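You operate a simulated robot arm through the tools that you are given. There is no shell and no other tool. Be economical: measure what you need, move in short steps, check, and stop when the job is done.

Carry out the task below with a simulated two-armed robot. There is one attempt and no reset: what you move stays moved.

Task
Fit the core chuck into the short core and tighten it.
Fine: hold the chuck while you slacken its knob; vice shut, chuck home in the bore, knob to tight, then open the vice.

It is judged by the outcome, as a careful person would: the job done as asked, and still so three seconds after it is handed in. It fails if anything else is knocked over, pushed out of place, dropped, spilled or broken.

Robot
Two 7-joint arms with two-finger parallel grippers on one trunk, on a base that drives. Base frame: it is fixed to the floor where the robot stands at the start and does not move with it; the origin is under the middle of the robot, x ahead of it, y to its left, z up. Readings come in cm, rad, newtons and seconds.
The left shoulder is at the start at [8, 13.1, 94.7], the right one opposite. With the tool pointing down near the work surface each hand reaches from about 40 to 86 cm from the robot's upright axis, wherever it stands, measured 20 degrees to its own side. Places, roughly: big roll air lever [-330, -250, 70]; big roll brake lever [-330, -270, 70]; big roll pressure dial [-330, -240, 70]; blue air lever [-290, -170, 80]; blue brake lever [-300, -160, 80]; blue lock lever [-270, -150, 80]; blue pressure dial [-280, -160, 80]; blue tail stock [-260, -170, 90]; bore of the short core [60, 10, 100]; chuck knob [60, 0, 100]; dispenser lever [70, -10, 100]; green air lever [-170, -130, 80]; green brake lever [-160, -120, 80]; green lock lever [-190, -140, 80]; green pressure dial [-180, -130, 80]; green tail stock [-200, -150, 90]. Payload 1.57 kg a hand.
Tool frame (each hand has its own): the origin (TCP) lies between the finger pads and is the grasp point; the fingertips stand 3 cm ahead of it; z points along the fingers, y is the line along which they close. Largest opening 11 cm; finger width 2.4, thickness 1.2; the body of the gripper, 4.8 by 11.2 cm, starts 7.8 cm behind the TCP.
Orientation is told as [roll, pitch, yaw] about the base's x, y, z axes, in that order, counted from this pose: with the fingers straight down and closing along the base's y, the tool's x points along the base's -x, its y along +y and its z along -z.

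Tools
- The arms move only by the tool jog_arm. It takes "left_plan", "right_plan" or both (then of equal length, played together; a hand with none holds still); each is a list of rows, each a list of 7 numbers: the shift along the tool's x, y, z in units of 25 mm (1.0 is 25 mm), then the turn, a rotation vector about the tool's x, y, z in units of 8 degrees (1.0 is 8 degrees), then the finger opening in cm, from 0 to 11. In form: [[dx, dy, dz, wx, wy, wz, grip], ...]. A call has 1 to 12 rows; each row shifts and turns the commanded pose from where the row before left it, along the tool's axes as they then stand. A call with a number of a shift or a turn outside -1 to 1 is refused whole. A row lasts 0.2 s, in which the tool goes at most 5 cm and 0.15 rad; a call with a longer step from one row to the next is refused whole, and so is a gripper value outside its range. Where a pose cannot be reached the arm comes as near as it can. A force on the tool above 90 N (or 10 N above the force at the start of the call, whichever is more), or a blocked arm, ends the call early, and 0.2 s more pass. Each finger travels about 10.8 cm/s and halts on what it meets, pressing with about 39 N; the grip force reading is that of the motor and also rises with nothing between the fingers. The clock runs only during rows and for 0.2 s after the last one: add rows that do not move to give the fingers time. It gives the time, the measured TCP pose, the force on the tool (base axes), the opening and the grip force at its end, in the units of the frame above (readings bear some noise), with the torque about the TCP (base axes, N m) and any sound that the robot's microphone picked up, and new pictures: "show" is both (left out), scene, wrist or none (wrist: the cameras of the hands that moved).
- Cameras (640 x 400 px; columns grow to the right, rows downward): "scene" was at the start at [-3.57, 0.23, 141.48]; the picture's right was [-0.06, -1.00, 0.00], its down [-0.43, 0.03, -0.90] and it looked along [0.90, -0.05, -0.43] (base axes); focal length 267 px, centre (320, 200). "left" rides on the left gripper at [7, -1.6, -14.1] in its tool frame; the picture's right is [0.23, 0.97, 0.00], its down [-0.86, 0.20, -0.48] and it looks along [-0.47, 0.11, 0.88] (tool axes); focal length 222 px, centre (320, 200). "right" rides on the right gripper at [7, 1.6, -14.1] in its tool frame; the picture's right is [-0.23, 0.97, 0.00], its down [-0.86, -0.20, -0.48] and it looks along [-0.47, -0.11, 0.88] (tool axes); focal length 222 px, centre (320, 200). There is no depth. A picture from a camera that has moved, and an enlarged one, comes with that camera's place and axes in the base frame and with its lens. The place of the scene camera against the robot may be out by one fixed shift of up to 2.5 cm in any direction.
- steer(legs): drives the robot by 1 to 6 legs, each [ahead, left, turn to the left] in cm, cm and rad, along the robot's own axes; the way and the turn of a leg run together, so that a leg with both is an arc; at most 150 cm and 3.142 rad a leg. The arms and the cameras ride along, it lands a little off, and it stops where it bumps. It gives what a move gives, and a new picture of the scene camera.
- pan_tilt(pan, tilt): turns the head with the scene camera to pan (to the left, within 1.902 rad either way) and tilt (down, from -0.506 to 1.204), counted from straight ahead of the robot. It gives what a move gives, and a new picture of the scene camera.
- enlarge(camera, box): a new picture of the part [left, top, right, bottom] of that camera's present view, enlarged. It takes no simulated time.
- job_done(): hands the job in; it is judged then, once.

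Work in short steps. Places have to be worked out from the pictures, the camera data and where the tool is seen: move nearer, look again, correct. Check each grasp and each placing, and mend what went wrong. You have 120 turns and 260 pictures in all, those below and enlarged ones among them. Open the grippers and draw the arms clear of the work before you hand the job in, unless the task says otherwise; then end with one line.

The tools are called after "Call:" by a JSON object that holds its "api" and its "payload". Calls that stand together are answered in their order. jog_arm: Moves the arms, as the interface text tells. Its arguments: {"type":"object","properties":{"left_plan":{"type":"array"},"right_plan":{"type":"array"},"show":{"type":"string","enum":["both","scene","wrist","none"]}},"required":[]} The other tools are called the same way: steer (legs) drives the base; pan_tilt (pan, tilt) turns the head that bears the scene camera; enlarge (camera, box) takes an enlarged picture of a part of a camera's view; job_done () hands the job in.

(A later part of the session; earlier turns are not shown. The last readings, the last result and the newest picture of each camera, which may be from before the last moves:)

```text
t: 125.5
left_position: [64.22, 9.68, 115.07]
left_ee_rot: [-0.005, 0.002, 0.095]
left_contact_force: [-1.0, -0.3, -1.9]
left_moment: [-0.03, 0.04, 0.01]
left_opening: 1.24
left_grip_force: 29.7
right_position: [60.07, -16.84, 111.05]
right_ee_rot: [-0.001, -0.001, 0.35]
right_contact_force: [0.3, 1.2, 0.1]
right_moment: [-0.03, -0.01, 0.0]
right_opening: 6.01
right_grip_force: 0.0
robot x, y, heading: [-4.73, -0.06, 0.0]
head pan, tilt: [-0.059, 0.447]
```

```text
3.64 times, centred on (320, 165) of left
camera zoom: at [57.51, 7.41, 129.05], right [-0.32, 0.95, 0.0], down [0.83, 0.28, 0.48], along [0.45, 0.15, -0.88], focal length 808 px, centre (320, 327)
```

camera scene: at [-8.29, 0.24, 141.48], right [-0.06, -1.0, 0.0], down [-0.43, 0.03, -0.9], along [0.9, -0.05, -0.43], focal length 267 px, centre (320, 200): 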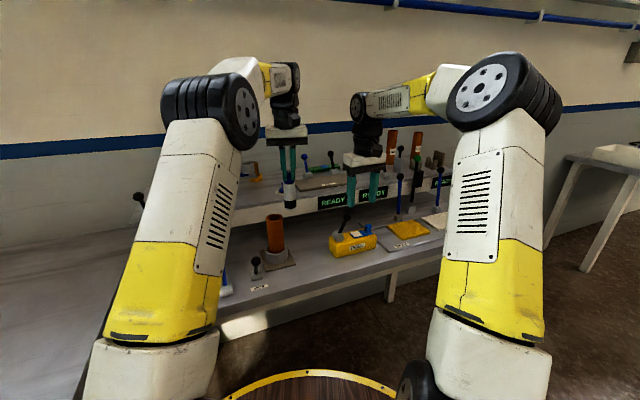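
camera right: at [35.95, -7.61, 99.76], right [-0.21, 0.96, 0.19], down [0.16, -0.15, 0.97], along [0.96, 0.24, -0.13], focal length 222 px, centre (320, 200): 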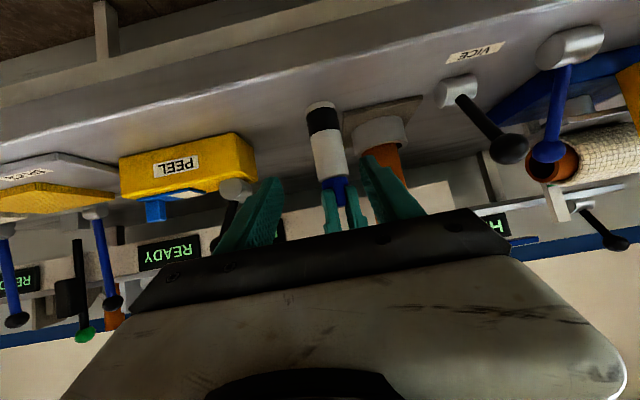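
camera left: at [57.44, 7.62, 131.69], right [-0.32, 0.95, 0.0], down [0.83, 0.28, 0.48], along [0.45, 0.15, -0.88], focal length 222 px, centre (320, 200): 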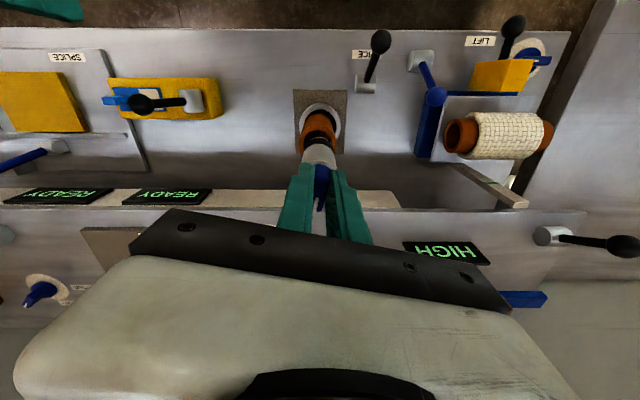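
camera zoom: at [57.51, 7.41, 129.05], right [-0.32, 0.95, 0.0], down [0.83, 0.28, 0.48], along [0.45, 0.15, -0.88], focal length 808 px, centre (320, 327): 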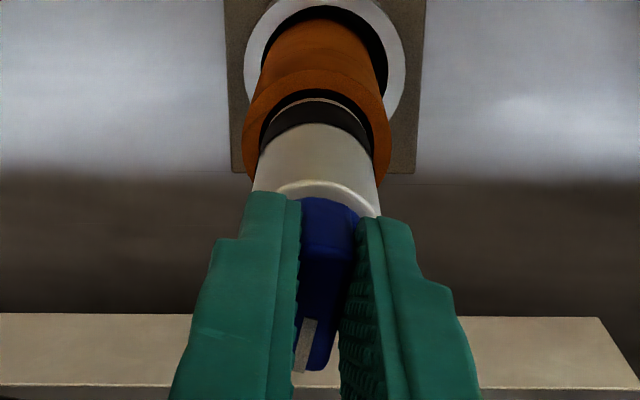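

It's centred over the bore in both views. Lowering into the bore with small steps.

Call:
{"api": "jog_arm", "payload": {"left_plan": [[0, 0, 0.25, 0, 0, 0, 0.5], [0, 0, 0.25, 0, 0, 0, 0.5], [0, 0, 0.25, 0, 0, 0, 0.5], [0, 0, 0.25, 0, 0, 0, 0.5], [0, 0, 0, 0, 0, 0, 0.5]], "show": "none"}}

Call:
{"api": "enlarge", "payload": {"camera": "scene", "box": [240, 170, 320, 230]}}

```text
t: 126.7
left_position: [64.13, 9.58, 112.56]
left_ee_rot: [-0.003, 0.002, 0.096]
left_contact_force: [0.4, -0.9, -2.5]
left_moment: [-0.01, 0.02, 0.0]
left_opening: 1.19
left_grip_force: 29.1
right_position: [60.03, -16.79, 111.15]
right_ee_rot: [-0.001, -0.001, 0.35]
right_contact_force: [0.1, 0.1, -0.1]
right_moment: [-0.02, 0.0, -0.01]
right_opening: 6.0
right_grip_force: 0.0
robot x, y, heading: [-4.89, -0.28, -0.001]
head pan, tilt: [-0.059, 0.447]
```

```text
6.67 times, centred on (280, 200) of scene
camera zoom: at [-8.27, 0.24, 141.48], right [-0.06, -1.0, 0.0], down [-0.43, 0.03, -0.9], along [0.9, -0.05, -0.43], focal length 1778 px, centre (587, 200)
```

zoom: 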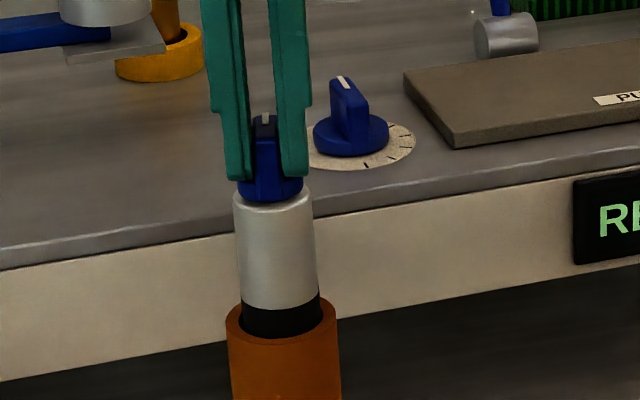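

Entering freely. Continuing down.

Call:
{"api": "jog_arm", "payload": {"left_plan": [[0, 0, 0.3, 0, 0, 0, 0.5], [0, 0, 0.3, 0, 0, 0, 0.5], [0, 0, 0.3, 0, 0, 0, 0.5], [0, 0, 0.3, 0, 0, 0, 0.5], [0, 0, 0.3, 0, 0, 0, 0.5], [0, 0, 0, 0, 0, 0, 0.5]], "show": "none"}}

Call:
{"api": "enlarge", "payload": {"camera": "scene", "box": [240, 170, 320, 230]}}

```text
t: 127.9
left_position: [64.28, 9.62, 110.4]
left_ee_rot: [-0.012, -0.024, 0.098]
left_contact_force: [-7.4, 1.3, 19.0]
left_moment: [0.18, 0.87, 0.01]
left_opening: 1.25
left_grip_force: 29.7
right_position: [59.96, -16.79, 111.06]
right_ee_rot: [0.001, -0.003, 0.35]
right_contact_force: [-0.5, -0.5, 0.4]
right_moment: [0.02, -0.03, 0.01]
right_opening: 5.98
right_grip_force: 0.1
robot x, y, heading: [-4.5, 0.23, 0.004]
head pan, tilt: [-0.059, 0.447]
stopped in row 6 (left hand): the force on the tool passed its limit at 93 N (the readings are from after the stop); the commanded pose is now the measured one
```

```text
6.67 times, centred on (280, 200) of scene
camera zoom: at [-8.43, 0.23, 141.47], right [-0.06, -1.0, 0.0], down [-0.43, 0.03, -0.9], along [0.9, -0.05, -0.43], focal length 1778 px, centre (587, 200)
```

zoom: 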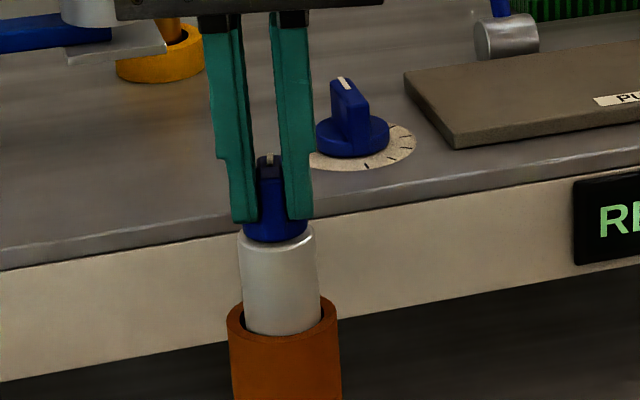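

The chuck hit a hard stop about 3.5 cm in, with the rubber band just inside the bore. The fingers stopped at the same depth earlier, so this is home. I'll straighten up, keep a light downward press, and start tightening clockwise.

Call:
{"api": "jog_arm", "payload": {"left_plan": [[0, 0, 0, -0.1, 0.17, 0, 0.5], [0, 0, 0, 0, 0, 0.5, 0.5], [0, 0, 0, 0, 0, 0.6, 0.5], [0, 0, 0, 0, 0, 0.6, 0.5], [0, 0, 0, 0, 0, 0.6, 0.5], [0, 0, 0, 0, 0, 0.6, 0.5], [0, 0, 0, 0, 0, 0, 0.5]], "show": "wrist"}}

Call:
{"api": "enlarge", "payload": {"camera": "scene", "box": [230, 170, 326, 270]}}

```text
t: 129.5
left_position: [64.38, 9.6, 110.39]
left_ee_rot: [0.004, 0.001, -0.31]
left_contact_force: [0.6, 4.6, 36.4]
left_moment: [0.12, -0.73, 0.03]
left_opening: 1.21
left_grip_force: 29.6
right_position: [59.9, -16.75, 111.22]
right_ee_rot: [0.001, -0.001, 0.349]
right_contact_force: [0.3, -0.1, 0.5]
right_moment: [0.0, 0.03, -0.02]
right_opening: 6.02
right_grip_force: 0.0
robot x, y, heading: [-4.7, 0.41, 0.002]
head pan, tilt: [-0.059, 0.447]
camera left: at [57.3, 10.17, 124.35], right [0.08, 1.0, 0.0], down [0.88, -0.07, 0.48], along [0.48, -0.03, -0.88], focal length 222 px, centre (320, 200)
```

left: 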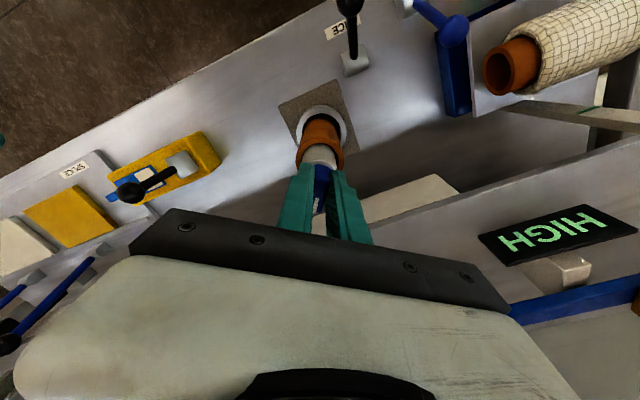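

```text
4.00 times, centred on (278, 220) of scene
camera zoom: at [-8.41, 0.24, 141.47], right [-0.06, -1.0, 0.0], down [-0.43, 0.03, -0.9], along [0.9, -0.05, -0.43], focal length 1067 px, centre (488, 120)
```

zoom: 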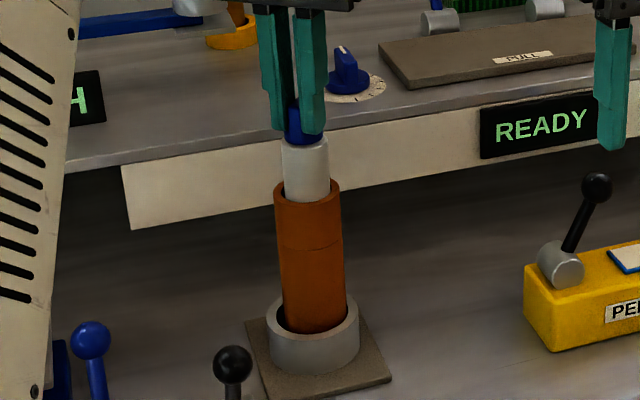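

Turning smoothly with a 36 N press. Continuing clockwise and watching the moment.

Call:
{"api": "jog_arm", "payload": {"left_plan": [[0, 0, 0, 0, 0, 0.6, 0.5], [0, 0, 0, 0, 0, 0.6, 0.5], [0, 0, 0, 0, 0, 0.6, 0.5], [0, 0, 0, 0, 0, 0.6, 0.5], [0, 0, 0, 0, 0, 0.6, 0.5], [0, 0, 0, 0, 0, 0.6, 0.5], [0, 0, 0, 0, 0, 0, 0.5]], "show": "none"}}

Call:
{"api": "jog_arm", "payload": {"left_plan": [[0, 0, 0, 0, 0, 0.6, 0.5], [0, 0, 0, 0, 0, 0.6, 0.5], [0, 0, 0, 0, 0, 0.6, 0.5], [0, 0, 0, 0, 0, 0.6, 0.5], [0, 0, 0, 0, 0, 0.5, 0.5], [0, 0, 0, 0, 0, 0, 0.5]], "show": "wrist"}}

Call:
{"api": "enlarge", "payload": {"camera": "scene", "box": [230, 170, 326, 270]}}

Call:
{"api": "enlarge", "payload": {"camera": "left", "box": [260, 110, 380, 220]}}

```text
t: 131.1
left_position: [64.38, 9.63, 110.57]
left_ee_rot: [0.003, 0.001, -0.812]
left_contact_force: [1.2, 7.0, 36.9]
left_moment: [0.8, -0.34, 0.03]
left_opening: 1.22
left_grip_force: 29.4
right_position: [59.93, -16.8, 111.16]
right_ee_rot: [0.001, -0.003, 0.349]
right_contact_force: [-0.5, 0.3, -0.5]
right_moment: [0.0, -0.01, 0.01]
right_opening: 5.99
right_grip_force: 0.0
robot x, y, heading: [-4.65, -0.11, -0.002]
head pan, tilt: [-0.059, 0.447]
```

```text
t: 132.5
left_position: [64.24, 9.56, 110.44]
left_ee_rot: [0.004, 0.002, -1.216]
left_contact_force: [2.2, 9.6, 36.9]
left_moment: [1.11, -0.43, 0.06]
left_opening: 1.24
left_grip_force: 29.8
right_position: [59.9, -16.71, 111.12]
right_ee_rot: [0.0, -0.003, 0.348]
right_contact_force: [-0.3, 0.6, -0.3]
right_moment: [-0.02, 0.0, 0.02]
right_opening: 6.03
right_grip_force: 0.0
robot x, y, heading: [-4.91, -0.21, 0.001]
head pan, tilt: [-0.059, 0.447]
camera left: at [60.49, 15.6, 124.4], right [0.83, 0.55, 0.0], down [0.48, -0.73, 0.48], along [0.27, -0.4, -0.88], focal length 222 px, centre (320, 200)
```

left: 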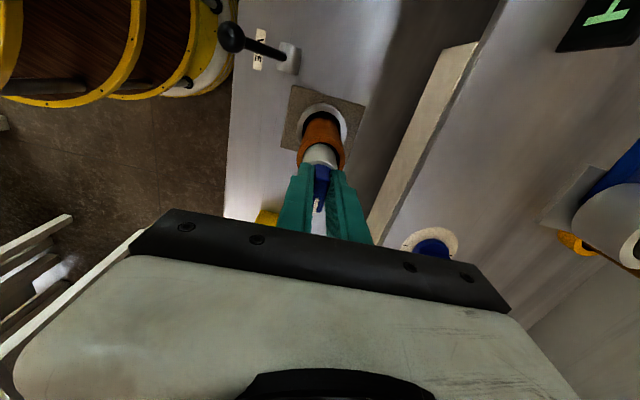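

```text
4.00 times, centred on (278, 220) of scene
camera zoom: at [-8.4, 0.27, 141.47], right [-0.06, -1.0, 0.0], down [-0.43, 0.03, -0.9], along [0.9, -0.05, -0.43], focal length 1067 px, centre (488, 120)
```

zoom: 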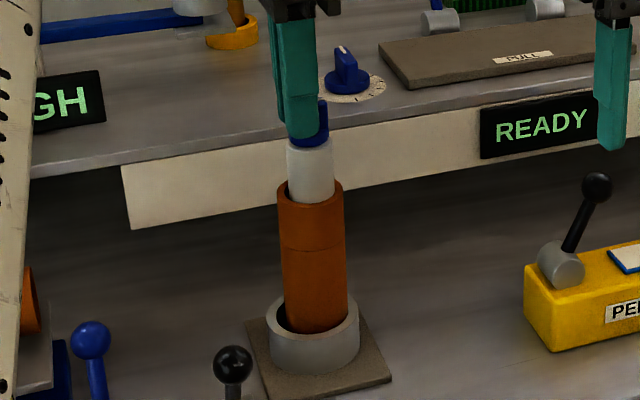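

```text
3.64 times, centred on (320, 165) of left
camera zoom: at [60.49, 15.6, 124.4], right [0.83, 0.55, 0.0], down [0.48, -0.73, 0.48], along [0.27, -0.4, -0.88], focal length 808 px, centre (320, 327)
```

zoom: 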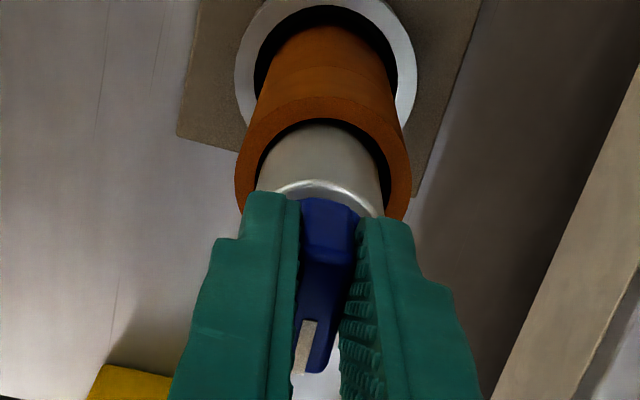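

75° turned so far. Continue to the tight end.

Call:
{"api": "jog_arm", "payload": {"left_plan": [[0, 0, 0, 0, 0, 0.5, 0.5], [0, 0, 0, 0, 0, 0.5, 0.5], [0, 0, 0, 0, 0, 0.5, 0.5], [0, 0, 0, 0, 0, 0.5, 0.5], [0, 0, 0, 0, 0, 0, 0.5]], "show": "none"}}

Call:
{"api": "jog_arm", "payload": {"left_plan": [[0, 0, 0, 0, 0, 0.5, 0.5], [0, 0, 0, 0, 0, 0.5, 0.5], [0, 0, 0, 0, 0, 0.5, 0.5], [0, 0, 0, 0, 0, 0, 0.5]], "show": "wrist"}}

Call:
{"api": "enlarge", "payload": {"camera": "scene", "box": [230, 170, 326, 270]}}

Call:
{"api": "enlarge", "payload": {"camera": "left", "box": [260, 110, 380, 220]}}

```text
t: 133.7
left_position: [64.37, 9.47, 110.32]
left_ee_rot: [0.002, 0.002, -1.495]
left_contact_force: [4.3, 9.1, 38.2]
left_moment: [1.04, -0.64, 0.06]
left_opening: 1.25
left_grip_force: 29.4
right_position: [59.85, -16.72, 111.12]
right_ee_rot: [-0.001, -0.003, 0.348]
right_contact_force: [0.1, 0.7, -0.3]
right_moment: [-0.02, -0.01, -0.04]
right_opening: 5.99
right_grip_force: 0.0
robot x, y, heading: [-4.74, -0.1, 0.001]
head pan, tilt: [-0.059, 0.447]
```

```text
t: 134.7
left_position: [64.41, 9.41, 110.48]
left_ee_rot: [0.001, 0.003, -1.702]
left_contact_force: [6.5, 7.4, 38.8]
left_moment: [0.81, -0.86, 0.08]
left_opening: 1.24
left_grip_force: 29.5
right_position: [59.91, -16.69, 111.16]
right_ee_rot: [0.001, -0.002, 0.348]
right_contact_force: [0.1, -0.1, -0.1]
right_moment: [0.01, 0.04, 0.0]
right_opening: 6.0
right_grip_force: 0.0
robot x, y, heading: [-4.92, -0.38, 0.007]
head pan, tilt: [-0.059, 0.447]
camera left: at [63.77, 16.69, 124.41], right [1.0, 0.1, 0.0], down [0.08, -0.88, 0.48], along [0.05, -0.47, -0.88], focal length 222 px, centre (320, 200)
```

left: 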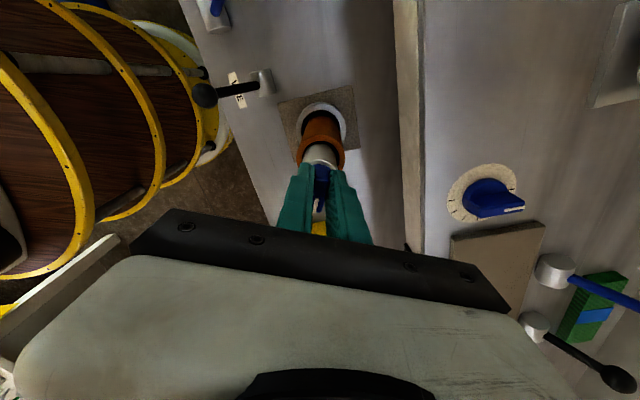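

```text
4.00 times, centred on (278, 220) of scene
camera zoom: at [-8.39, 0.25, 141.47], right [-0.06, -1.0, 0.0], down [-0.43, 0.03, -0.9], along [0.9, -0.05, -0.43], focal length 1067 px, centre (488, 120)
```

zoom: 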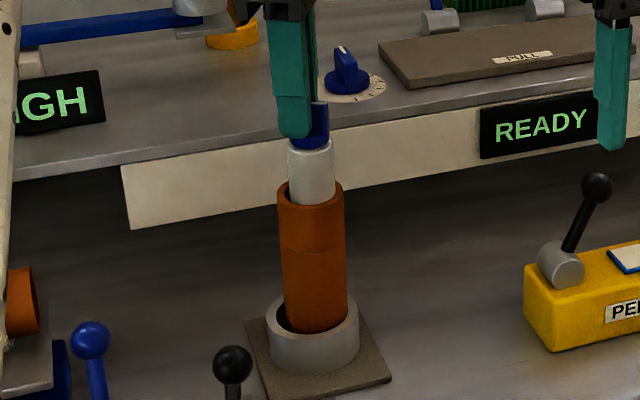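

```text
3.64 times, centred on (320, 165) of left
camera zoom: at [63.77, 16.69, 124.41], right [1.0, 0.1, 0.0], down [0.08, -0.88, 0.48], along [0.05, -0.47, -0.88], focal length 808 px, centre (320, 327)
```

zoom: 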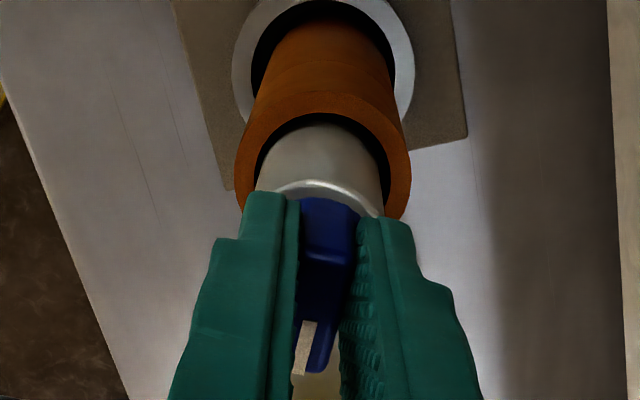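

After 103° there's no end torque, so either it is tight without a stop or the chuck body is spinning in the bore. I'll lift slightly to see whether the chuck comes up alone or brings the core with it.

Call:
{"api": "jog_arm", "payload": {"left_plan": [[0, 0, -0.3, 0, 0, 0, 0.5], [0, 0, -0.3, 0, 0, 0, 0.5], [0, 0, 0, 0, 0, 0, 0.5]], "show": "none"}}

Call:
{"api": "enlarge", "payload": {"camera": "scene", "box": [230, 170, 326, 270]}}

```text
t: 135.5
left_position: [64.33, 9.38, 111.56]
left_ee_rot: [-0.009, 0.002, -1.706]
left_contact_force: [0.1, 0.0, -2.9]
left_moment: [0.01, 0.03, 0.0]
left_opening: 1.23
left_grip_force: 29.2
right_position: [60.06, -16.82, 111.06]
right_ee_rot: [-0.001, -0.002, 0.349]
right_contact_force: [0.2, 0.0, -0.3]
right_moment: [-0.03, 0.03, -0.01]
right_opening: 5.98
right_grip_force: 0.1
robot x, y, heading: [-4.99, 0.28, 0.001]
head pan, tilt: [-0.059, 0.447]
```

```text
4.00 times, centred on (278, 220) of scene
camera zoom: at [-8.29, 0.24, 141.48], right [-0.06, -1.0, 0.0], down [-0.43, 0.03, -0.9], along [0.9, -0.05, -0.43], focal length 1067 px, centre (488, 120)
```

zoom: 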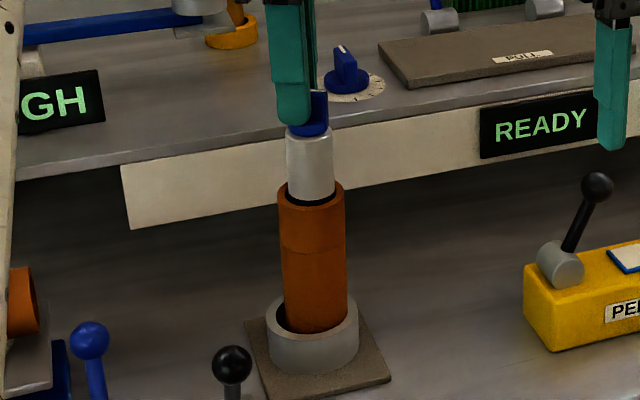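

The chuck came up alone, so it's still slack and its body needs holding while I turn the knob. I'll reseat it, release the fin, and flip the left hand 180° to regain wrist travel.

Call:
{"api": "jog_arm", "payload": {"left_plan": [[0, 0, 0.3, 0, 0, 0, 0.5], [0, 0, 0.25, 0, 0, 0, 0.5], [0, 0, 0, 0, 0, 0, 0.5], [0, 0, 0, 0, 0, 0, 2.5], [0, 0, 0, 0, 0, 0, 4.5], [0, 0, -0.5, 0, 0, 0, 4.5], [0, 0, -0.6, 0, 0, 0, 4.5], [0, 0, -0.6, 0, 0, 0, 4.5], [0, 0, 0, 0, 0, -1, 4.5], [0, 0, 0, 0, 0, -1, 4.5], [0, 0, 0, 0, 0, -1, 4.5], [0, 0, 0, 0, 0, -1, 4.5]], "show": "none"}}

Call:
{"api": "jog_arm", "payload": {"left_plan": [[0, 0, 0, 0, 0, -1, 4.5], [0, 0, 0, 0, 0, -1, 4.5], [0, 0, 0, 0, 0, -1, 4.5], [0, 0, 0, 0, 0, -1, 4.5], [0, 0, 0, 0, 0, -1, 4.5], [0, 0, 0, 0, 0, -1, 4.5], [0, 0, 0, 0, 0, -1, 4.5], [0, 0, 0, 0, 0, -1, 4.5], [0, 0, 0, 0, 0, -1, 4.5], [0, 0, 0, 0, 0, -1, 4.5], [0, 0, 0, 0, 0, -1, 4.5], [0, 0, 0, 0, 0, -1, 4.5]], "show": "none"}}

Call:
{"api": "jog_arm", "payload": {"left_plan": [[0, 0, 0, 0, 0, -1, 4.5], [0, 0, 0, 0, 0, -1, 4.5], [0, 0, 0, 0, 0, -1, 4.5], [0, 0, 0, 0, 0, -1, 4.5], [0, 0, 0, 0, 0, -1, 4.5], [0, 0, 0, 0, 0, -1, 4.5], [0, 0, 0, 0, 0, -0.5, 4.5], [0, 0, 0, 0, 0, 0, 4.5]], "show": "both"}}

Call:
{"api": "enlarge", "payload": {"camera": "scene", "box": [230, 170, 326, 270]}}

```text
t: 138.1
left_position: [64.31, 9.57, 114.44]
left_ee_rot: [-0.002, 0.004, -1.141]
left_contact_force: [0.5, 0.3, 0.1]
left_moment: [-0.03, 0.01, -0.03]
left_opening: 4.51
left_grip_force: 0.0
right_position: [60.06, -16.79, 110.93]
right_ee_rot: [0.0, -0.003, 0.348]
right_contact_force: [-0.2, -0.2, -1.2]
right_moment: [0.0, 0.01, 0.0]
right_opening: 5.99
right_grip_force: 0.0
robot x, y, heading: [-4.79, -0.41, 0.005]
head pan, tilt: [-0.059, 0.447]
```

```text
t: 140.7
left_position: [64.5, 9.51, 114.49]
left_ee_rot: [0.005, 0.0, 0.532]
left_contact_force: [0.1, 0.5, 0.2]
left_moment: [-0.02, 0.02, 0.0]
left_opening: 4.49
left_grip_force: 0.1
right_position: [59.95, -16.77, 110.99]
right_ee_rot: [0.0, -0.002, 0.35]
right_contact_force: [-0.4, -0.5, -0.1]
right_moment: [-0.01, -0.03, 0.03]
right_opening: 6.04
right_grip_force: 0.0
robot x, y, heading: [-4.57, 0.01, 0.002]
head pan, tilt: [-0.059, 0.447]
```

```text
t: 142.5
left_position: [64.26, 9.53, 114.38]
left_ee_rot: [0.005, -0.003, 1.438]
left_contact_force: [-0.1, -0.4, -0.2]
left_moment: [0.02, 0.01, 0.02]
left_opening: 4.48
left_grip_force: 0.1
right_position: [59.99, -16.68, 111.05]
right_ee_rot: [0.0, -0.002, 0.35]
right_contact_force: [-0.1, -0.8, 0.1]
right_moment: [0.0, 0.0, 0.03]
right_opening: 6.0
right_grip_force: 0.0
robot x, y, heading: [-4.46, -0.29, -0.0]
head pan, tilt: [-0.059, 0.447]
camera scene: at [-8.28, 0.24, 141.48], right [-0.06, -1.0, 0.0], down [-0.43, 0.03, -0.9], along [0.9, -0.05, -0.43], focal length 267 px, centre (320, 200)
camera left: at [65.2, 2.42, 128.43], right [-1.0, -0.1, 0.0], down [-0.08, 0.87, 0.48], along [-0.05, 0.48, -0.88], focal length 222 px, centre (320, 200)
```

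scene: 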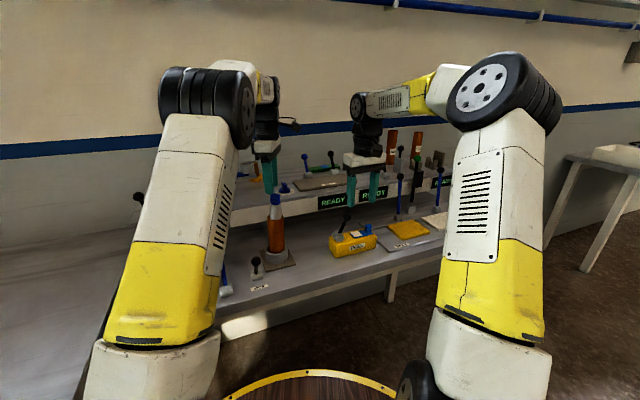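
left: 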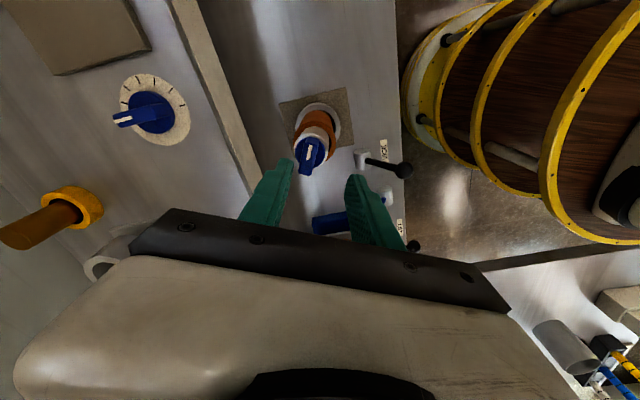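

```text
4.00 times, centred on (278, 220) of scene
camera zoom: at [-8.28, 0.24, 141.48], right [-0.06, -1.0, 0.0], down [-0.43, 0.03, -0.9], along [0.9, -0.05, -0.43], focal length 1067 px, centre (488, 120)
```

zoom: 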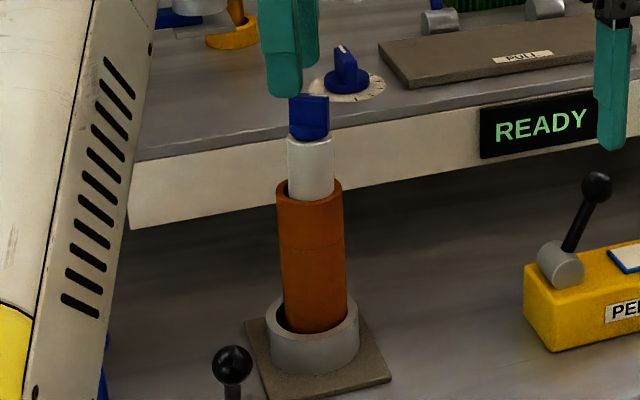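

Now the right hand: move up and inward, then pitch it forward again as before.

Call:
{"api": "jog_arm", "payload": {"right_plan": [[-0.14, 0.78, -0.33, 0, 0, 0, 6], [-0.14, 0.78, -0.33, 0, 0, 0, 6], [-0.14, 0.78, -0.33, 0, 0, 0, 6], [-0.14, 0.78, -0.33, 0, 0, 0, 6], [-0.14, 0.78, -0.33, 0, 0, 0, 6], [-0.14, 0.78, -0.33, 0, 0, 0, 6], [0, 0, 0, 0, -0.85, 0, 6], [0, 0, 0, 0, -0.85, 0, 6], [0, 0, 0, 0, -0.85, 0, 6], [0, 0, 0, 0, -0.85, 0, 6], [0, 0, 0, 0, 0, 0, 6]], "show": "scene"}}

Call:
{"api": "jog_arm", "payload": {"right_plan": [[0, 0, 0, 0, -0.85, 0, 6], [0, 0, 0, 0, -0.85, 0, 6], [0, 0, 0, 0, -0.85, 0, 6], [0, 0, 0, 0, -0.85, 0, 6], [0, 0, 0, 0, 0, 0, 6]], "show": "both"}}

```text
t: 144.9
left_position: [64.37, 9.51, 114.5]
left_ee_rot: [0.004, -0.002, 1.437]
left_contact_force: [0.7, -0.4, -0.5]
left_moment: [0.03, 0.04, -0.02]
left_opening: 4.51
left_grip_force: 0.1
right_position: [58.03, -5.11, 115.98]
right_ee_rot: [0.0, -0.476, 0.349]
right_contact_force: [0.9, -0.2, -0.3]
right_moment: [0.02, 0.05, 0.01]
right_opening: 6.02
right_grip_force: 0.2
robot x, y, heading: [-4.59, 0.31, 0.003]
head pan, tilt: [-0.059, 0.447]
camera scene: at [-8.29, 0.24, 141.48], right [-0.06, -1.0, 0.0], down [-0.43, 0.03, -0.9], along [0.9, -0.05, -0.43], focal length 267 px, centre (320, 200)
```

scene: 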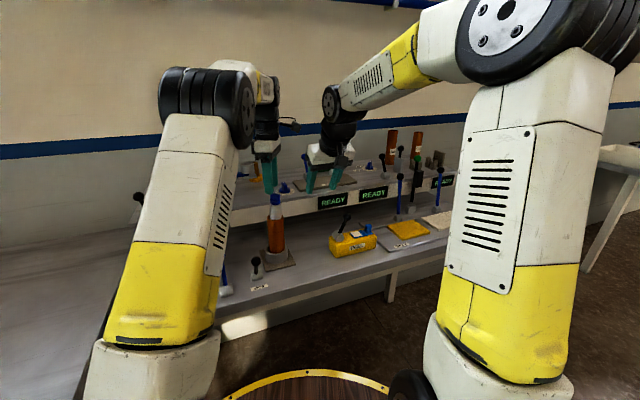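

```text
t: 146.1
left_position: [64.39, 9.45, 114.43]
left_ee_rot: [0.003, -0.004, 1.437]
left_contact_force: [-0.6, 0.5, -0.7]
left_moment: [-0.02, -0.01, 0.0]
left_opening: 4.49
left_grip_force: 0.0
right_position: [57.96, -5.02, 115.86]
right_ee_rot: [0.0, -0.951, 0.35]
right_contact_force: [-0.4, -0.3, 1.2]
right_moment: [0.0, 0.0, 0.0]
right_opening: 5.99
right_grip_force: 0.1
robot x, y, heading: [-4.52, -0.02, 0.005]
head pan, tilt: [-0.059, 0.447]
camera scene: at [-8.29, 0.24, 141.48], right [-0.06, -1.0, 0.0], down [-0.43, 0.03, -0.9], along [0.9, -0.05, -0.43], focal length 267 px, centre (320, 200)
camera right: at [42.74, -8.81, 118.43], right [-0.21, 0.96, 0.18], down [0.17, -0.15, 0.97], along [0.96, 0.24, -0.13], focal length 222 px, centre (320, 200)
```

scene: 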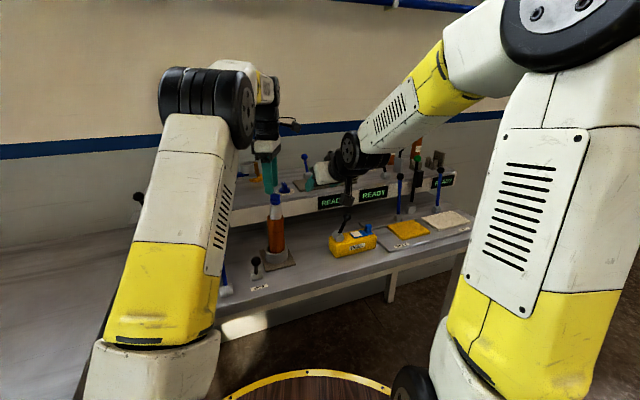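
right: 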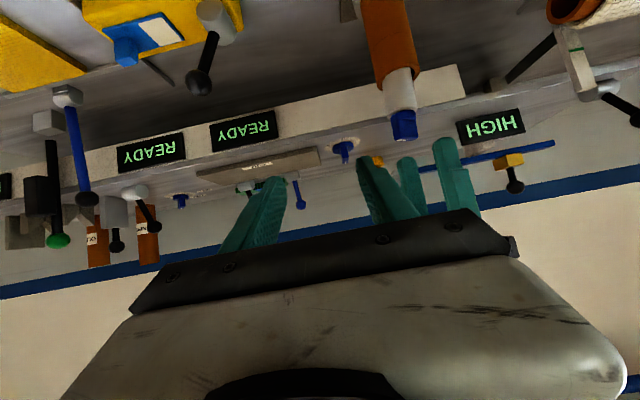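

Now to the pre-grasp 10 cm short of the exposed chuck body.

Call:
{"api": "jog_arm", "payload": {"right_plan": [[0.18, 0.66, 0.1, 0, 0, 0, 6], [0.18, 0.66, 0.1, 0, 0, 0, 6], [0.18, 0.66, 0.2, 0, 0, 0, 6], [0.18, 0.66, 0.3, 0, 0, 0, 6], [0.18, 0.66, 0.4, 0, 0, 0, 6], [0.18, 0.66, 0.5, 0, 0, 0, 6], [0.17, 0.66, 0.6, 0, 0, 0, 6], [0, 0, 0, 0, 0, 0, 6]], "show": "both"}}

Call:
{"api": "enlarge", "payload": {"camera": "right", "box": [220, 60, 420, 220]}}

```text
t: 147.9
left_position: [64.37, 9.57, 114.45]
left_ee_rot: [0.007, -0.003, 1.437]
left_contact_force: [0.7, 0.0, 0.0]
left_moment: [0.0, 0.01, -0.02]
left_opening: 4.47
left_grip_force: 0.0
right_position: [56.6, 6.84, 110.16]
right_ee_rot: [0.0, -0.95, 0.35]
right_contact_force: [0.4, -0.4, -0.7]
right_moment: [0.0, 0.03, 0.03]
right_opening: 5.99
right_grip_force: 0.0
robot x, y, heading: [-4.73, 0.35, 0.004]
head pan, tilt: [-0.059, 0.447]
camera scene: at [-8.29, 0.24, 141.48], right [-0.06, -1.0, 0.0], down [-0.43, 0.03, -0.9], along [0.9, -0.05, -0.43], focal length 267 px, centre (320, 200)
camera right: at [41.34, 3.05, 112.68], right [-0.21, 0.96, 0.18], down [0.17, -0.15, 0.97], along [0.96, 0.24, -0.13], focal length 222 px, centre (320, 200)
```

scene: 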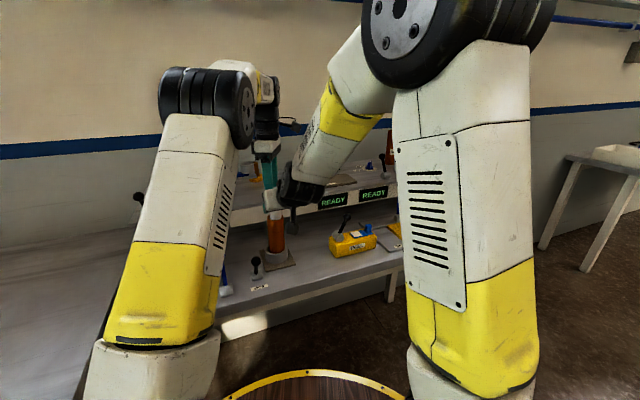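
right: 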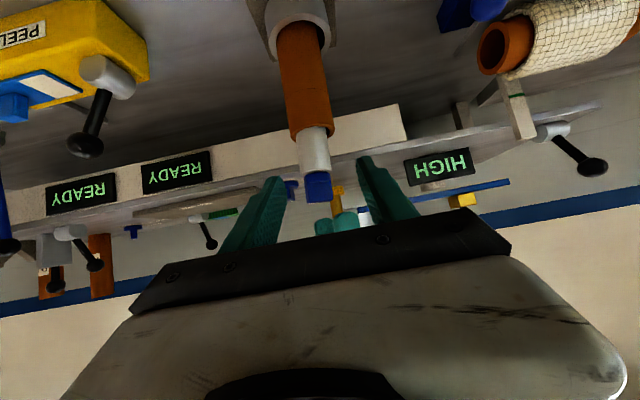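

```text
2.50 times, centred on (320, 140) of right
camera zoom: at [41.34, 3.05, 112.68], right [-0.21, 0.96, 0.18], down [0.17, -0.15, 0.97], along [0.96, 0.24, -0.13], focal length 555 px, centre (320, 350)
```

zoom: 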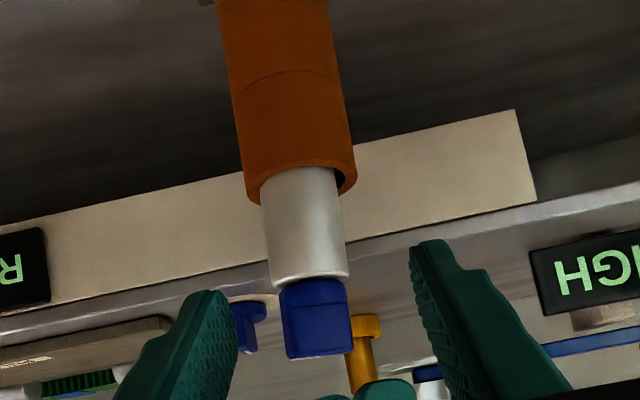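

The body is centred enough. Advancing so the fingers straddle the white body just above the core rim.

Call:
{"api": "jog_arm", "payload": {"right_plan": [[-0.23, -0.11, 0.5, 0, 0, 0, 6], [0, 0, 0.7, 0, 0, 0, 6], [0, 0, 0.7, 0, 0, 0, 6], [0, 0, 0.7, 0, 0, 0, 6], [0, 0, 0.7, 0, 0, 0, 6], [0, 0, 0.57, 0, 0, 0, 6], [0, 0, 0, 0, 0, 0, 6]], "show": "wrist"}}

Call:
{"api": "enlarge", "payload": {"camera": "right", "box": [220, 80, 420, 240]}}

Call:
{"api": "enlarge", "payload": {"camera": "scene", "box": [230, 170, 326, 270]}}

```text
t: 149.5
left_position: [64.44, 9.59, 114.56]
left_ee_rot: [0.004, -0.003, 1.438]
left_contact_force: [0.2, -0.9, -0.7]
left_moment: [0.04, 0.01, -0.01]
left_opening: 4.49
left_grip_force: 0.1
right_position: [64.37, 9.2, 105.04]
right_ee_rot: [-0.001, -0.951, 0.35]
right_contact_force: [-0.2, -0.1, 0.6]
right_moment: [0.02, -0.03, 0.04]
right_opening: 6.01
right_grip_force: 0.1
robot x, y, heading: [-4.99, -0.1, 0.004]
head pan, tilt: [-0.059, 0.447]
camera right: at [49.2, 5.53, 107.53], right [-0.21, 0.96, 0.18], down [0.17, -0.15, 0.97], along [0.96, 0.24, -0.13], focal length 222 px, centre (320, 200)
```

right: 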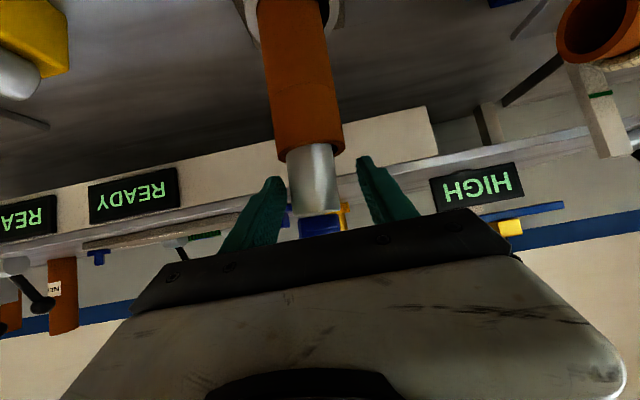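

```text
2.50 times, centred on (320, 160) of right
camera zoom: at [49.2, 5.53, 107.53], right [-0.21, 0.96, 0.18], down [0.17, -0.15, 0.97], along [0.96, 0.24, -0.13], focal length 555 px, centre (320, 300)
```

zoom: 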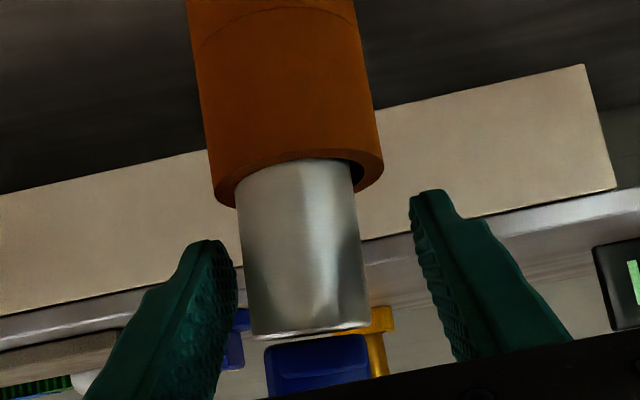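

```text
4.00 times, centred on (278, 220) of scene
camera zoom: at [-8.29, 0.24, 141.48], right [-0.06, -1.0, 0.0], down [-0.43, 0.03, -0.9], along [0.9, -0.05, -0.43], focal length 1067 px, centre (488, 120)
```

zoom: 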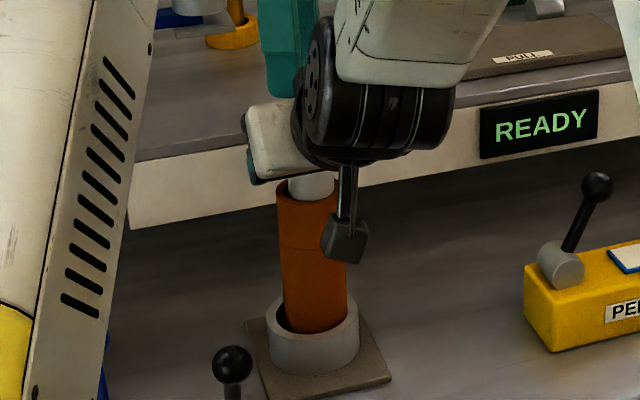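

The chuck sits slightly toward the −y finger; I'll shift 3.5 mm and close on the body.

Call:
{"api": "jog_arm", "payload": {"right_plan": [[0, -0.14, 0, 0, 0, 0, 6], [0, 0, 0, 0, 0, 0, 4.5], [0, 0, 0, 0, 0, 0, 3], [0, 0, 0, 0, 0, 0, 2.5], [0, 0, 0, 0, 0, 0, 2.5]], "show": "none"}}

Call:
{"api": "enlarge", "payload": {"camera": "right", "box": [220, 80, 420, 240]}}

Call:
{"api": "enlarge", "payload": {"camera": "left", "box": [250, 100, 410, 220]}}

```text
t: 150.7
left_position: [64.37, 9.65, 114.49]
left_ee_rot: [0.005, -0.002, 1.436]
left_contact_force: [-0.4, -0.4, 0.3]
left_moment: [0.04, 0.02, -0.02]
left_opening: 4.47
left_grip_force: 0.1
right_position: [64.32, 8.93, 105.02]
right_ee_rot: [0.0, -0.949, 0.35]
right_contact_force: [-0.8, 4.9, -0.3]
right_moment: [0.38, 0.11, 0.03]
right_opening: 3.48
right_grip_force: 39.2
robot x, y, heading: [-4.43, -0.12, 0.002]
head pan, tilt: [-0.059, 0.447]
```

```text
2.50 times, centred on (320, 160) of right
camera zoom: at [49.23, 5.27, 107.52], right [-0.21, 0.96, 0.19], down [0.17, -0.15, 0.97], along [0.96, 0.24, -0.13], focal length 555 px, centre (320, 300)
```

zoom: 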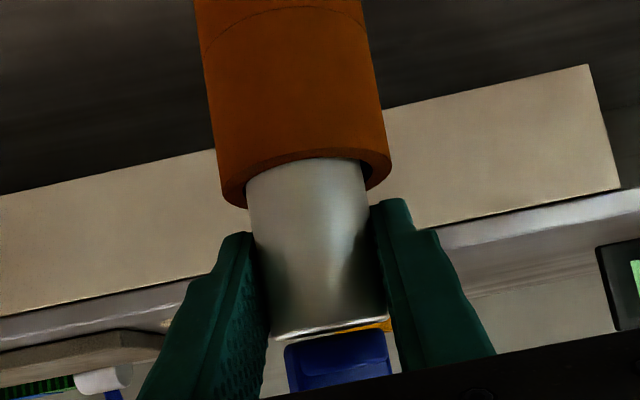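

```text
3.33 times, centred on (330, 160) of left
camera zoom: at [65.18, 2.47, 128.44], right [-1.0, -0.1, 0.0], down [-0.08, 0.87, 0.48], along [-0.05, 0.48, -0.88], focal length 740 px, centre (287, 333)
```

zoom: 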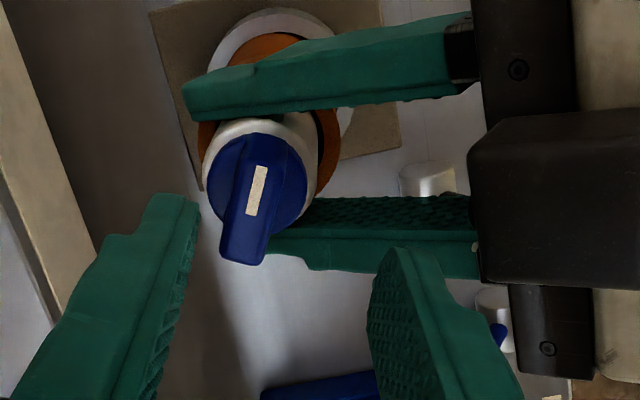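

Body held (3.48 cm), but I read a 5 N sideways pull. I'll relieve that by moving the right hand back 3 mm, then re-check the knob under the left fingers.

Call:
{"api": "jog_arm", "payload": {"right_plan": [[0, 0.1, 0, 0, 0, 0, 2.5], [0, 0.06, 0, 0, 0, 0, 2.5], [0, 0, 0, 0, 0, 0, 2.5]], "show": "none"}}

Call:
{"api": "enlarge", "payload": {"camera": "left", "box": [250, 100, 410, 220]}}

```text
t: 151.5
left_position: [64.47, 9.46, 114.5]
left_ee_rot: [0.005, -0.004, 1.437]
left_contact_force: [0.5, -0.3, -0.7]
left_moment: [-0.02, -0.01, 0.02]
left_opening: 4.5
left_grip_force: 0.1
right_position: [64.28, 9.09, 105.17]
right_ee_rot: [-0.003, -0.951, 0.349]
right_contact_force: [3.0, -6.1, 0.4]
right_moment: [-0.39, -0.14, -0.03]
right_opening: 3.45
right_grip_force: 39.2
robot x, y, heading: [-4.39, 0.17, -0.004]
head pan, tilt: [-0.059, 0.447]
```

```text
3.33 times, centred on (330, 160) of left
camera zoom: at [65.21, 2.38, 128.43], right [-1.0, -0.09, 0.0], down [-0.08, 0.87, 0.48], along [-0.05, 0.48, -0.88], focal length 740 px, centre (287, 333)
```

zoom: 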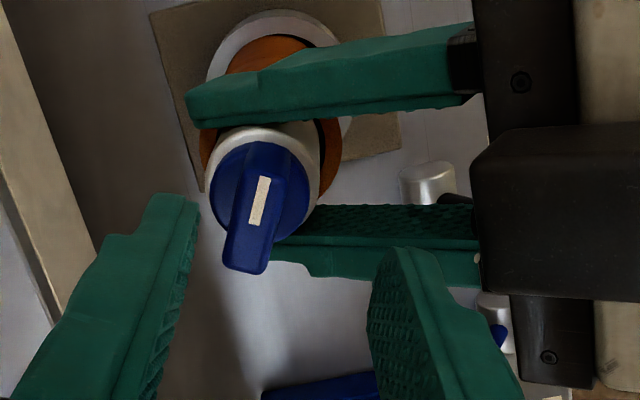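

The chuck leans about 5° toward +x from bore clearance. I'll straighten it with the right hand by shifting about 4.5 mm toward −x, then re-look.

Call:
{"api": "jog_arm", "payload": {"right_plan": [[0.05, 0, -0.07, 0, 0, 0, 2.5], [0.05, -0.01, -0.07, 0, 0, 0, 2.5], [0, 0, 0, 0, 0, 0, 2.5]], "show": "none"}}

Call:
{"api": "enlarge", "payload": {"camera": "left", "box": [250, 100, 410, 220]}}

Call:
{"api": "enlarge", "payload": {"camera": "right", "box": [220, 80, 420, 240]}}

```text
t: 152.3
left_position: [64.47, 9.42, 114.36]
left_ee_rot: [0.005, -0.002, 1.436]
left_contact_force: [0.5, 0.4, 0.0]
left_moment: [-0.01, 0.02, -0.02]
left_opening: 4.49
left_grip_force: 0.1
right_position: [63.98, 9.17, 105.01]
right_ee_rot: [0.001, -0.95, 0.349]
right_contact_force: [3.3, -2.6, -0.6]
right_moment: [-0.13, -0.23, -0.01]
right_opening: 3.45
right_grip_force: 38.6
robot x, y, heading: [-4.78, 0.06, 0.003]
head pan, tilt: [-0.059, 0.447]
```

```text
3.33 times, centred on (330, 160) of left
camera zoom: at [65.21, 2.44, 128.43], right [-1.0, -0.1, 0.0], down [-0.08, 0.87, 0.48], along [-0.05, 0.48, -0.88], focal length 740 px, centre (287, 333)
```

zoom: 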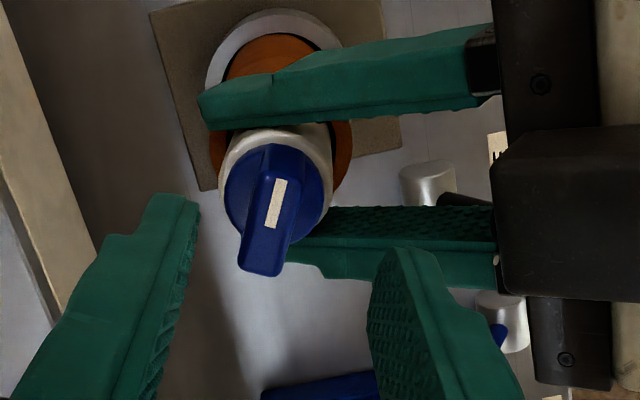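

```text
2.50 times, centred on (320, 160) of right
camera zoom: at [48.72, 5.49, 107.57], right [-0.21, 0.96, 0.19], down [0.17, -0.15, 0.97], along [0.96, 0.24, -0.13], focal length 555 px, centre (320, 300)
```

zoom: 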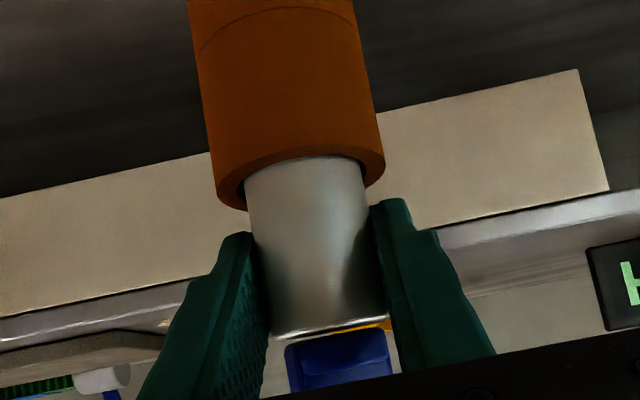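

Straighter now, with the fin at about (64.85, 9.55). I'll align the left hand, descend and grip the fin.

Call:
{"api": "jog_arm", "payload": {"left_plan": [[-0.06, -0.15, 0, 0, 0, -0.3, 4.5], [0, 0, 0.5, 0, 0, 0, 4], [0, 0, 0.5, 0, 0, 0, 4], [0, 0, 0.55, 0, 0, 0, 4], [0, 0, 0, 0, 0, 0, 2], [0, 0, 0, 0, 0, 0, 0.5], [0, 0, 0, 0, 0, 0, 0.5], [0, 0, 0, 0, 0, 0, 0.5]], "show": "none"}}

Call:
{"api": "enlarge", "payload": {"camera": "left", "box": [250, 100, 410, 220]}}

```text
t: 154.1
left_position: [64.79, 9.71, 110.6]
left_ee_rot: [0.003, -0.004, 1.479]
left_contact_force: [12.7, 1.2, 2.0]
left_moment: [-0.01, 0.33, 0.0]
left_opening: 1.25
left_grip_force: 29.8
right_position: [63.92, 9.15, 105.05]
right_ee_rot: [-0.001, -0.949, 0.351]
right_contact_force: [-10.7, 1.4, 0.1]
right_moment: [0.15, -1.19, 0.07]
right_opening: 3.5
right_grip_force: 39.5
robot x, y, heading: [-4.3, -0.05, 0.003]
head pan, tilt: [-0.059, 0.447]
```

```text
3.33 times, centred on (330, 160) of left
camera zoom: at [65.86, 2.53, 124.53], right [-0.99, -0.14, 0.0], down [-0.12, 0.87, 0.48], along [-0.07, 0.48, -0.88], focal length 740 px, centre (287, 333)
```

zoom: 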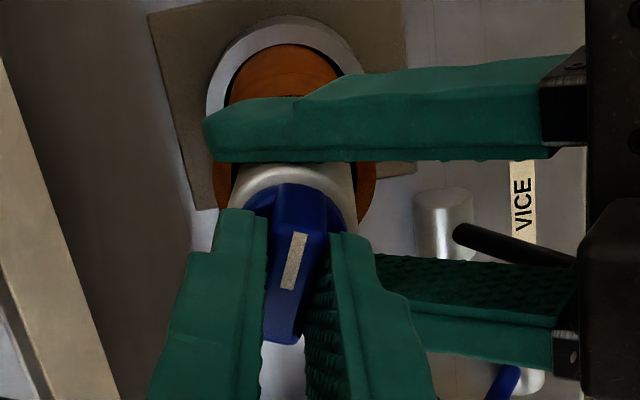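

Gripped, with the body held. Now turn clockwise in steps and watch the moment.

Call:
{"api": "jog_arm", "payload": {"left_plan": [[0, -0.05, 0.1, 0, 0, 0.5, 0.5], [0, 0, 0, 0, 0, 0.5, 0.5], [0, 0, 0, 0, 0, 0.5, 0.5], [0, 0, 0, 0, 0, 0.5, 0.5], [0, 0, 0, 0, 0, 0, 0.5]], "show": "none"}}

Call:
{"api": "jog_arm", "payload": {"left_plan": [[0, 0, 0, 0, 0, 0.5, 0.5], [0, 0, 0, 0, 0, 0.5, 0.5], [0, 0, 0, 0, 0, 0.5, 0.5], [0, 0, 0, 0, 0, 0.5, 0.5], [0, 0, 0, 0, 0, 0.5, 0.5], [0, 0, 0, 0, 0, 0, 0.5]], "show": "none"}}

```text
t: 155.3
left_position: [64.79, 9.68, 110.49]
left_ee_rot: [0.004, -0.002, 1.198]
left_contact_force: [-14.0, -4.7, 39.9]
left_moment: [0.21, 0.86, 0.08]
left_opening: 1.25
left_grip_force: 30.0
right_position: [63.8, 9.21, 105.02]
right_ee_rot: [-0.002, -0.95, 0.35]
right_contact_force: [16.8, 8.5, -15.0]
right_moment: [0.0, -0.31, -0.03]
right_opening: 3.5
right_grip_force: 39.7
robot x, y, heading: [-4.57, -0.18, 0.002]
head pan, tilt: [-0.059, 0.447]
```

```text
t: 156.7
left_position: [64.85, 9.6, 110.41]
left_ee_rot: [0.003, -0.001, 0.849]
left_contact_force: [2.6, -2.5, 23.9]
left_moment: [0.16, -0.04, 0.29]
left_opening: 1.29
left_grip_force: 29.6
right_position: [63.87, 9.19, 105.23]
right_ee_rot: [-0.001, -0.953, 0.35]
right_contact_force: [-2.4, 6.9, -1.6]
right_moment: [0.09, -0.24, -0.07]
right_opening: 3.49
right_grip_force: 39.8
robot x, y, heading: [-4.94, -0.14, 0.004]
head pan, tilt: [-0.059, 0.447]
```

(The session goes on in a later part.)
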